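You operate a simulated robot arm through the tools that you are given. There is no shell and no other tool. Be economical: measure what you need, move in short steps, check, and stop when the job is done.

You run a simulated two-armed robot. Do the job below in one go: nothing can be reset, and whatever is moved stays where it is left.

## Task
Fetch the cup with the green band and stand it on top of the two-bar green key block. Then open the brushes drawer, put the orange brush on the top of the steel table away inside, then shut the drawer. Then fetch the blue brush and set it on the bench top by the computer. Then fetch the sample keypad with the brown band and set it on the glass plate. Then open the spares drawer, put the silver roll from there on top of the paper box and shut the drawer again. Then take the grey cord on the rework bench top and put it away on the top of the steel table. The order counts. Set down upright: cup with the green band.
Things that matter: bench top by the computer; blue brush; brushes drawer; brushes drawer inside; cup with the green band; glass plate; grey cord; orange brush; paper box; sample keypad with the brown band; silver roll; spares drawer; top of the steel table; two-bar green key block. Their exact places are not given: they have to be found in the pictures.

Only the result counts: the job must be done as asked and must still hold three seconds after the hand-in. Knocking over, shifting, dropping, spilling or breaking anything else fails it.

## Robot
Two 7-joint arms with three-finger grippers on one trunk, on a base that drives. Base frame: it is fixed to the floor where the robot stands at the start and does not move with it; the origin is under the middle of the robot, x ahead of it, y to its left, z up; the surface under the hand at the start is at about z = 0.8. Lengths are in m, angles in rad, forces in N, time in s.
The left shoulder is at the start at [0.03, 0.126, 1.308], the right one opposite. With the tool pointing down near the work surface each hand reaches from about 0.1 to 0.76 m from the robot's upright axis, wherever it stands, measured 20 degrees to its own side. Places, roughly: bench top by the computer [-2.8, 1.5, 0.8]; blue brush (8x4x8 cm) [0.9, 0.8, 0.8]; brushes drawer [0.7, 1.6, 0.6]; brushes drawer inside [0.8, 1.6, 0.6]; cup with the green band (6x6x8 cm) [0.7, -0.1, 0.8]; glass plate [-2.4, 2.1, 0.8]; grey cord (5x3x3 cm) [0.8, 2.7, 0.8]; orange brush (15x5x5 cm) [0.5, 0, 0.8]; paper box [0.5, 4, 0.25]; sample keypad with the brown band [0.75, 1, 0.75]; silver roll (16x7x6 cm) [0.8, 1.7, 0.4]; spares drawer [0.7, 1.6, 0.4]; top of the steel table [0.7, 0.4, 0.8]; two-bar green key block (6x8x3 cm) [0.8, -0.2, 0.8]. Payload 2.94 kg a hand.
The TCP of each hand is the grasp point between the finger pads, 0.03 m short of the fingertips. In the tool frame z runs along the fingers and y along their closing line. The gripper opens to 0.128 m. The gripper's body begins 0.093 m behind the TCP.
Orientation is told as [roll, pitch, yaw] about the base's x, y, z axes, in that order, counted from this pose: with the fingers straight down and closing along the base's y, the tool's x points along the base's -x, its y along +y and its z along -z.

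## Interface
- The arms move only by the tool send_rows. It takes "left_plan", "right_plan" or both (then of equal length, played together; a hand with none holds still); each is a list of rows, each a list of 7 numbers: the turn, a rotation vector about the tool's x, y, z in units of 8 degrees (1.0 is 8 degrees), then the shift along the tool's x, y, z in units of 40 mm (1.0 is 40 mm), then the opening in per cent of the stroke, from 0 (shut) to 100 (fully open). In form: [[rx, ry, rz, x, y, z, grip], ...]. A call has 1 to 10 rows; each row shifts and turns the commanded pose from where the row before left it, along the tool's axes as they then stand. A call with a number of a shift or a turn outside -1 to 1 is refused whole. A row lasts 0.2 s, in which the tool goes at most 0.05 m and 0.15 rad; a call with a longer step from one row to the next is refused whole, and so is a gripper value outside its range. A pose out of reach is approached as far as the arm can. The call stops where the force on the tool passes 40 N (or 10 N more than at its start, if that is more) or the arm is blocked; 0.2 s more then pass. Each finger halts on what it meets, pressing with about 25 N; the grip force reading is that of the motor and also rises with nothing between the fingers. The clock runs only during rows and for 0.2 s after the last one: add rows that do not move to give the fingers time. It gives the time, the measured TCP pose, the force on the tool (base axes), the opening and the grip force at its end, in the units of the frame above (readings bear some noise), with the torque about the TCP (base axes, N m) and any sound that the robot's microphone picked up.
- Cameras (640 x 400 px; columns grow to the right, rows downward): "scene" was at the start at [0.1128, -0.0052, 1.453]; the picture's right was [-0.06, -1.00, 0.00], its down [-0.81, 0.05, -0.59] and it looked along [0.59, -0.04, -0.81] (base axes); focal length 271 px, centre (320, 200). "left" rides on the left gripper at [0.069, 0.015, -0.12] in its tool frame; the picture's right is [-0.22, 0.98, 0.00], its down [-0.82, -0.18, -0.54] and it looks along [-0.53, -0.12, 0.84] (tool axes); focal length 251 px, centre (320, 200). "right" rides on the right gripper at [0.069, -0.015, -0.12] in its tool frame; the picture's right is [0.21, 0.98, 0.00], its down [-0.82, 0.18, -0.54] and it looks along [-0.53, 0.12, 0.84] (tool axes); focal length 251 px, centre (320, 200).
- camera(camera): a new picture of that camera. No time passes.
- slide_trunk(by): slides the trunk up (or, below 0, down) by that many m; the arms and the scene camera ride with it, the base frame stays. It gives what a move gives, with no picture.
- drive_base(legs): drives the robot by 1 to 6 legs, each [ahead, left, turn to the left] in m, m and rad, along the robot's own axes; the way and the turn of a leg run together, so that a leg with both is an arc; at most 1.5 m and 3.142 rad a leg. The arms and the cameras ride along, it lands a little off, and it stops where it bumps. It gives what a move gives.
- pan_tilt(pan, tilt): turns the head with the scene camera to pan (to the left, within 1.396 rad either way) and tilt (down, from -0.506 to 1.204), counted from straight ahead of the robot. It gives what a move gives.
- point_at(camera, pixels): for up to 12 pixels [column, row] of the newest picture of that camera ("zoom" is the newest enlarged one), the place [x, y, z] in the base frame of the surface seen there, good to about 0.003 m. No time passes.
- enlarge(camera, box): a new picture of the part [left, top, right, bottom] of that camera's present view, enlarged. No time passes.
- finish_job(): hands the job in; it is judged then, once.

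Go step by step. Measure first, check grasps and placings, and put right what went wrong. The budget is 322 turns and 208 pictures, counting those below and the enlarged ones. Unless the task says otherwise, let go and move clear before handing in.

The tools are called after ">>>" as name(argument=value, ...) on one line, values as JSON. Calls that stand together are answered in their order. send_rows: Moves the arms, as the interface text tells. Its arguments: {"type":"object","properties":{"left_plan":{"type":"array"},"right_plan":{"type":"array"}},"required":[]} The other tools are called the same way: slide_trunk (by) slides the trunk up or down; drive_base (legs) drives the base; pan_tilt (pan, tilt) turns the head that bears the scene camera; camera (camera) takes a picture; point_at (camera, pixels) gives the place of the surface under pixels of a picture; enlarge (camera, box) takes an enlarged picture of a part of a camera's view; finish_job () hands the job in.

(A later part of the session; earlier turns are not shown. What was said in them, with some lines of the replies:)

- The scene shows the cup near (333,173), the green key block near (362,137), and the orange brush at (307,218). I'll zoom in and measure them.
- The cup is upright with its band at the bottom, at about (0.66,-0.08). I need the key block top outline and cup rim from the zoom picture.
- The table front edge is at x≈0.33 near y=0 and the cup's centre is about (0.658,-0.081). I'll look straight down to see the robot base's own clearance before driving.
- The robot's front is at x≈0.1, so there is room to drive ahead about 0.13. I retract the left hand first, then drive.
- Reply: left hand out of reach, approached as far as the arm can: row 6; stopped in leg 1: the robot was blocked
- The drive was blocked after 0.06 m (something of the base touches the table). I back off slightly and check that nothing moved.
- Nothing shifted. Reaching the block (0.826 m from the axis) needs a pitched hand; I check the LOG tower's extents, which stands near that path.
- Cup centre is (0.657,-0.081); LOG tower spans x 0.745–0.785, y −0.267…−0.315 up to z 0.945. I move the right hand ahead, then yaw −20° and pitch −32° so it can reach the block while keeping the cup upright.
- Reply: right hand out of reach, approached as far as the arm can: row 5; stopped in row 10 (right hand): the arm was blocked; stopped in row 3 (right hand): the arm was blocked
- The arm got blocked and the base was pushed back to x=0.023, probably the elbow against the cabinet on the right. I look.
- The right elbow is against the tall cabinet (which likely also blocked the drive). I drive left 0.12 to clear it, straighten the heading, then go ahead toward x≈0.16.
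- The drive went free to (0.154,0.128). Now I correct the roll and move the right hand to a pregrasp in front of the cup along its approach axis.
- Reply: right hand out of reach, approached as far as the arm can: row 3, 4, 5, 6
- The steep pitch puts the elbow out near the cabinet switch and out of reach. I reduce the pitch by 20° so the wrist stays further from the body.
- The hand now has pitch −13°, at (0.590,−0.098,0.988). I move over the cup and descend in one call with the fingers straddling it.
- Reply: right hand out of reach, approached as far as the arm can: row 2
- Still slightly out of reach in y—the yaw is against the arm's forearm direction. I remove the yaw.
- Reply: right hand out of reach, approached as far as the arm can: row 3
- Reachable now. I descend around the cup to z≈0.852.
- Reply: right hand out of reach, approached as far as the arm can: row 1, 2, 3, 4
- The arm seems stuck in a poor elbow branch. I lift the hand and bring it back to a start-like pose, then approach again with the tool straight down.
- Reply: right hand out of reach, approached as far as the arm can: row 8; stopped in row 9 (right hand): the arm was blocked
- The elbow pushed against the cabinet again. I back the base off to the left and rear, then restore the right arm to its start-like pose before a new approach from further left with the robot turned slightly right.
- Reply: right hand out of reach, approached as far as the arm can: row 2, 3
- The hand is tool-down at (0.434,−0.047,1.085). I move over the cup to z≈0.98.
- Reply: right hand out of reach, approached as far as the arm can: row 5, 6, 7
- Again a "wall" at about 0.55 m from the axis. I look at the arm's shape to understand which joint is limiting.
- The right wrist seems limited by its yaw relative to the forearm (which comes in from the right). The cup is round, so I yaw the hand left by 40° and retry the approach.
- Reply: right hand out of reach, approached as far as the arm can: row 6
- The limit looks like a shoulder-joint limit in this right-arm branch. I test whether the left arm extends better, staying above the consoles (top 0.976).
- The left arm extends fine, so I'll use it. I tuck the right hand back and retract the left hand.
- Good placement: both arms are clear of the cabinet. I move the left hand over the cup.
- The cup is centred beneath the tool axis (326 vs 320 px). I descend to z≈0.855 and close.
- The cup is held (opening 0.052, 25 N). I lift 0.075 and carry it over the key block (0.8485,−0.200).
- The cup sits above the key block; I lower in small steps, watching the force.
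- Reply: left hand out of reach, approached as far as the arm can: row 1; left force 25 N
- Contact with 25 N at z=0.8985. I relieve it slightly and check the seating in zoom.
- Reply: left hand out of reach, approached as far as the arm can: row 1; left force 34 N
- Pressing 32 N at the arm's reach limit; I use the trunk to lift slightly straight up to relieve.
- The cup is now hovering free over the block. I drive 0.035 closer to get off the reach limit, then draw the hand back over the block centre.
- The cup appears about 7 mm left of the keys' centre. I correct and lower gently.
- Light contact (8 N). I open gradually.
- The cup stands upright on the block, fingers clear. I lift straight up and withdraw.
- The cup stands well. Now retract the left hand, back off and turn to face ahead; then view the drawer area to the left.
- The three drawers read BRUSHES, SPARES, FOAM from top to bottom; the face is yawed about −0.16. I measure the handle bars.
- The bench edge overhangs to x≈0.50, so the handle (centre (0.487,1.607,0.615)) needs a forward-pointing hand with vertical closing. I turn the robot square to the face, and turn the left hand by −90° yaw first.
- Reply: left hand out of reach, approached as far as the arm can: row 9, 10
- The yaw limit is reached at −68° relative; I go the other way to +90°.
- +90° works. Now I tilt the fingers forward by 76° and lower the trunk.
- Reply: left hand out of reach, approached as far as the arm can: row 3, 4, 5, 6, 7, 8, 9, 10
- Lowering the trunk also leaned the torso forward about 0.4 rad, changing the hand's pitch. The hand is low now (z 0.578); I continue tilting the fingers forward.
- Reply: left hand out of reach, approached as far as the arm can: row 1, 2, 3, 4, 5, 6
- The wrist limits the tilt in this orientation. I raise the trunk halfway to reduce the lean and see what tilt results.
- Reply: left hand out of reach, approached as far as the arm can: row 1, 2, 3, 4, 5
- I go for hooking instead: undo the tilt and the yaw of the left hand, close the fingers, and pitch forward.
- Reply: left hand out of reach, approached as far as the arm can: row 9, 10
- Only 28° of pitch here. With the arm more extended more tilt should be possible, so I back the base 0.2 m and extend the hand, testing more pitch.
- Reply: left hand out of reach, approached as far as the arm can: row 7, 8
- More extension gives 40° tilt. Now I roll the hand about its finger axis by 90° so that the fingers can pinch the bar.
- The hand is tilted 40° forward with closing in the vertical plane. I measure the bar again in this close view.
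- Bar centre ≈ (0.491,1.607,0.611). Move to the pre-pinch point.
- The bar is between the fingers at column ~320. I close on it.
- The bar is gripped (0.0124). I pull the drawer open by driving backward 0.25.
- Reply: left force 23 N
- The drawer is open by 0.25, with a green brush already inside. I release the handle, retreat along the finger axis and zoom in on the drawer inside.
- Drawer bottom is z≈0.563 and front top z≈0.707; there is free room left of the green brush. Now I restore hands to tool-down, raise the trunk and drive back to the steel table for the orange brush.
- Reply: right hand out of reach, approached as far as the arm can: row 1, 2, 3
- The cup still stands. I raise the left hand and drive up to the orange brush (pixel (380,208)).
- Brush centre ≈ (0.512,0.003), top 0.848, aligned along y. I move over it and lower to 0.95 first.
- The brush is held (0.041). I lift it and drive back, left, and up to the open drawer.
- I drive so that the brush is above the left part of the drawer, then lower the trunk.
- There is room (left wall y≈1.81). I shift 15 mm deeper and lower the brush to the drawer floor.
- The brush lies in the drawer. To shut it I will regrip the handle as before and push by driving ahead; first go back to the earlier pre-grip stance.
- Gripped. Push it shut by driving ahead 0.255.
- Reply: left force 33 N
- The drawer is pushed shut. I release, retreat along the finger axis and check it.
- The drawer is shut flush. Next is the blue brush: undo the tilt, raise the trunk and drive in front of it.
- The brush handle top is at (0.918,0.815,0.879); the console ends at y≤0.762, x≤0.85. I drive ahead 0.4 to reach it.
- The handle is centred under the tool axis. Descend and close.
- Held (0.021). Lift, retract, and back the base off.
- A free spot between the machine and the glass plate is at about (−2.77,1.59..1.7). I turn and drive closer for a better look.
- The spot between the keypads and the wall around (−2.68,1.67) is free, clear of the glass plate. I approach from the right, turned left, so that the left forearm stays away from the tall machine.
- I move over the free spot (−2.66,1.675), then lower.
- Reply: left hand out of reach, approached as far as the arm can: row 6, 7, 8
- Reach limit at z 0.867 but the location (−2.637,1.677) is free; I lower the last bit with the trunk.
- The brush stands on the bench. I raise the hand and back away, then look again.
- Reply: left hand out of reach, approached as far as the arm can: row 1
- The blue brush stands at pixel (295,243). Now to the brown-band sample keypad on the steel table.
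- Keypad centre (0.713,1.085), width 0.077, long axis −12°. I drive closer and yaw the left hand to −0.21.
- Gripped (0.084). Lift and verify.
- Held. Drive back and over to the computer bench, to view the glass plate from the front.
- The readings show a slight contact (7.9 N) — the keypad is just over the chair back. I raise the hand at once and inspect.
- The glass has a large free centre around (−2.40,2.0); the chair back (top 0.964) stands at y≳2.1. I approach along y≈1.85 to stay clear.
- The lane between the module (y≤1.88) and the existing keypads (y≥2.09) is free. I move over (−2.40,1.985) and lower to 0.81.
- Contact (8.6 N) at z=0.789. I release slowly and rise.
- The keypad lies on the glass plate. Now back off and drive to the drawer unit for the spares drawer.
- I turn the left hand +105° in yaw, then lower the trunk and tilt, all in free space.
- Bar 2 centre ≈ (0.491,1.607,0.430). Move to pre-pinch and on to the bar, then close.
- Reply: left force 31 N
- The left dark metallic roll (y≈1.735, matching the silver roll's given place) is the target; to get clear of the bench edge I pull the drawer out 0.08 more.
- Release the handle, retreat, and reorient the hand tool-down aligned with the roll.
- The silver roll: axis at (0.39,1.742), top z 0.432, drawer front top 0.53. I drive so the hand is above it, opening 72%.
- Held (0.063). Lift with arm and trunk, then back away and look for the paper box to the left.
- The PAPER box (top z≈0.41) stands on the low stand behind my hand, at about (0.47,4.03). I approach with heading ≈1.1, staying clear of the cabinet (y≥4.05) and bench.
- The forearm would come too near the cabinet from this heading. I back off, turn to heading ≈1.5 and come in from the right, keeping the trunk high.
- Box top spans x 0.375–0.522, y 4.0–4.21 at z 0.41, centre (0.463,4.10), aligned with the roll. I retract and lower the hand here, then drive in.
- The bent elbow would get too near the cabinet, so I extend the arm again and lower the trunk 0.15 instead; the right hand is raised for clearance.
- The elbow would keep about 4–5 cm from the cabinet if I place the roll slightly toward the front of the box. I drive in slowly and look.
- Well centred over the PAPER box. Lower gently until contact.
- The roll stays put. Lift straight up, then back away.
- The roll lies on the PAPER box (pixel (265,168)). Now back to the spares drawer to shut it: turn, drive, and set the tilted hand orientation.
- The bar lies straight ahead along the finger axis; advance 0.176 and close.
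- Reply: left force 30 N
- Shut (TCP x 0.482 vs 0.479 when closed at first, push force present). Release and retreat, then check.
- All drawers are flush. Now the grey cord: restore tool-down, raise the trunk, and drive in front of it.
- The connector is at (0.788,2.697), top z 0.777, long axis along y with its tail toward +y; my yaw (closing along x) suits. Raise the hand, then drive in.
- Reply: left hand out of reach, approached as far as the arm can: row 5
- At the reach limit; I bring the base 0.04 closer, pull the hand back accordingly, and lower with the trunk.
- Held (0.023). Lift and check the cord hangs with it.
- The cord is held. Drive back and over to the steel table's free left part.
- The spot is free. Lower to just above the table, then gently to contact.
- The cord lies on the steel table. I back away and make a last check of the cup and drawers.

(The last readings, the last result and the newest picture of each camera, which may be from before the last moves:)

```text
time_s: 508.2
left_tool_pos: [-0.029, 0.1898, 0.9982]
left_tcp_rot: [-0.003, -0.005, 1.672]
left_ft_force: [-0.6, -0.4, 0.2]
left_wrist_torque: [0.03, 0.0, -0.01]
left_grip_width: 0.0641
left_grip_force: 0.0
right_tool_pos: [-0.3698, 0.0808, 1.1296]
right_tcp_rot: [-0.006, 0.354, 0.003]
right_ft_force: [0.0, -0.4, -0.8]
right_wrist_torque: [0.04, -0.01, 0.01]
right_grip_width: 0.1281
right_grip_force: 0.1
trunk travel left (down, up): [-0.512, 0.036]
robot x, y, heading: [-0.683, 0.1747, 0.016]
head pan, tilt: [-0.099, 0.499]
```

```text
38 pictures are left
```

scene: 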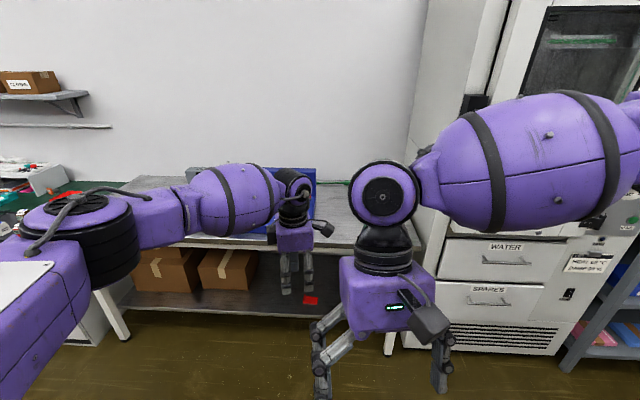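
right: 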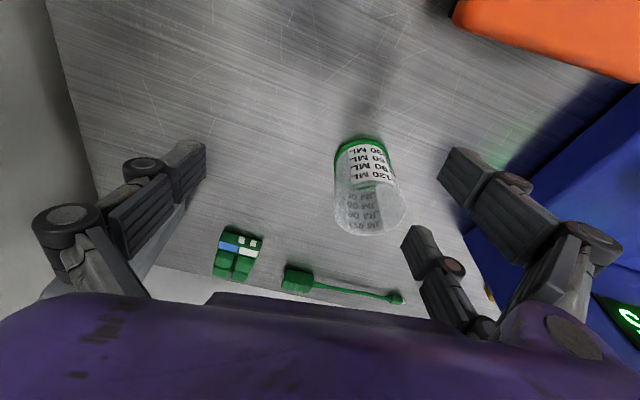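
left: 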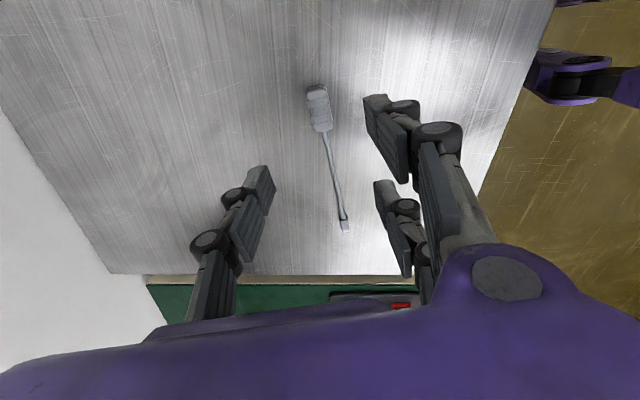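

>>> drive_base(legs=[[0, -0.22, 0]])

>>> enlarge(camera="scene", box=[280, 130, 400, 230])

```text
time_s: 510.7
left_tool_pos: [-0.0237, -0.0264, 0.9983]
left_tcp_rot: [0.0, -0.004, 1.677]
left_ft_force: [0.1, 0.1, -0.3]
left_wrist_torque: [0.03, 0.0, 0.01]
left_grip_width: 0.0643
left_grip_force: 0.1
right_tool_pos: [-0.3646, -0.1373, 1.1289]
right_tcp_rot: [-0.005, 0.352, 0.006]
right_ft_force: [-0.2, 0.8, -0.2]
right_wrist_torque: [0.04, 0.02, 0.02]
right_grip_width: 0.128
right_grip_force: 0.0
trunk travel left (down, up): [-0.512, 0.036]
robot x, y, heading: [-0.6733, -0.0435, 0.025]
head pan, tilt: [-0.099, 0.499]
```

```text
4.00 times, centred on (340, 180) of scene
```

zoom: 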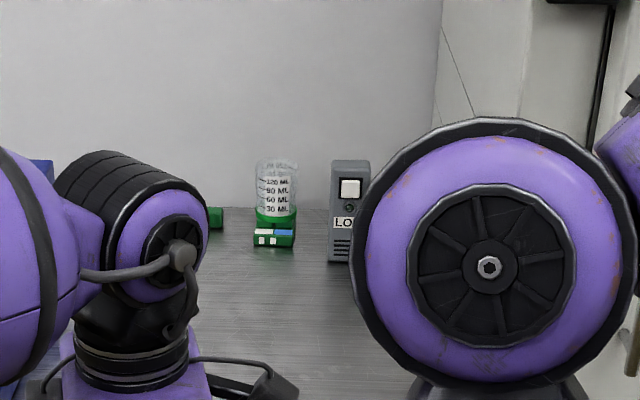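

The cup still stands upright on the key block (zoom pixel (276,190)). Each of the other placements looked settled when I left it, and both hands are empty and clear, so I hand in.

>>> finish_job()

```text
The job is handed in.
```

I finished all six steps in the order you gave and handed the job in. No score came back.

- **Cup:** the green-band cup stands upright on the two-bar green key block; I checked it just before handing in.
- **Orange brush:** it is in the brushes drawer, which is shut.
- **Blue brush:** it stands on the bench top by the computer, between the tall READY machine and the glass plate.
- **Sample keypad:** the brown-band keypad lies on the glass plate.
- **Silver roll:** it lies on the paper box, and the spares drawer is shut.
- **Grey cord:** it lies on the top of the steel table.

Three contacts could count against the "nothing else moved" rule:
- **Chair:** the keypad brushed the top of the chair back by the computer bench, with about 8 N, while I was carrying it over. I saw no sign that the chair moved, but I did not measure it before and after.
- **Tall cabinet:** early on, the right elbow pressed against the tall cabinet to the right of the steel table a few times. I saw no sign that it moved.
- **Key block:** my first try at setting the cup down pressed about 32 N onto the key block before I lifted off and set it down again lightly.
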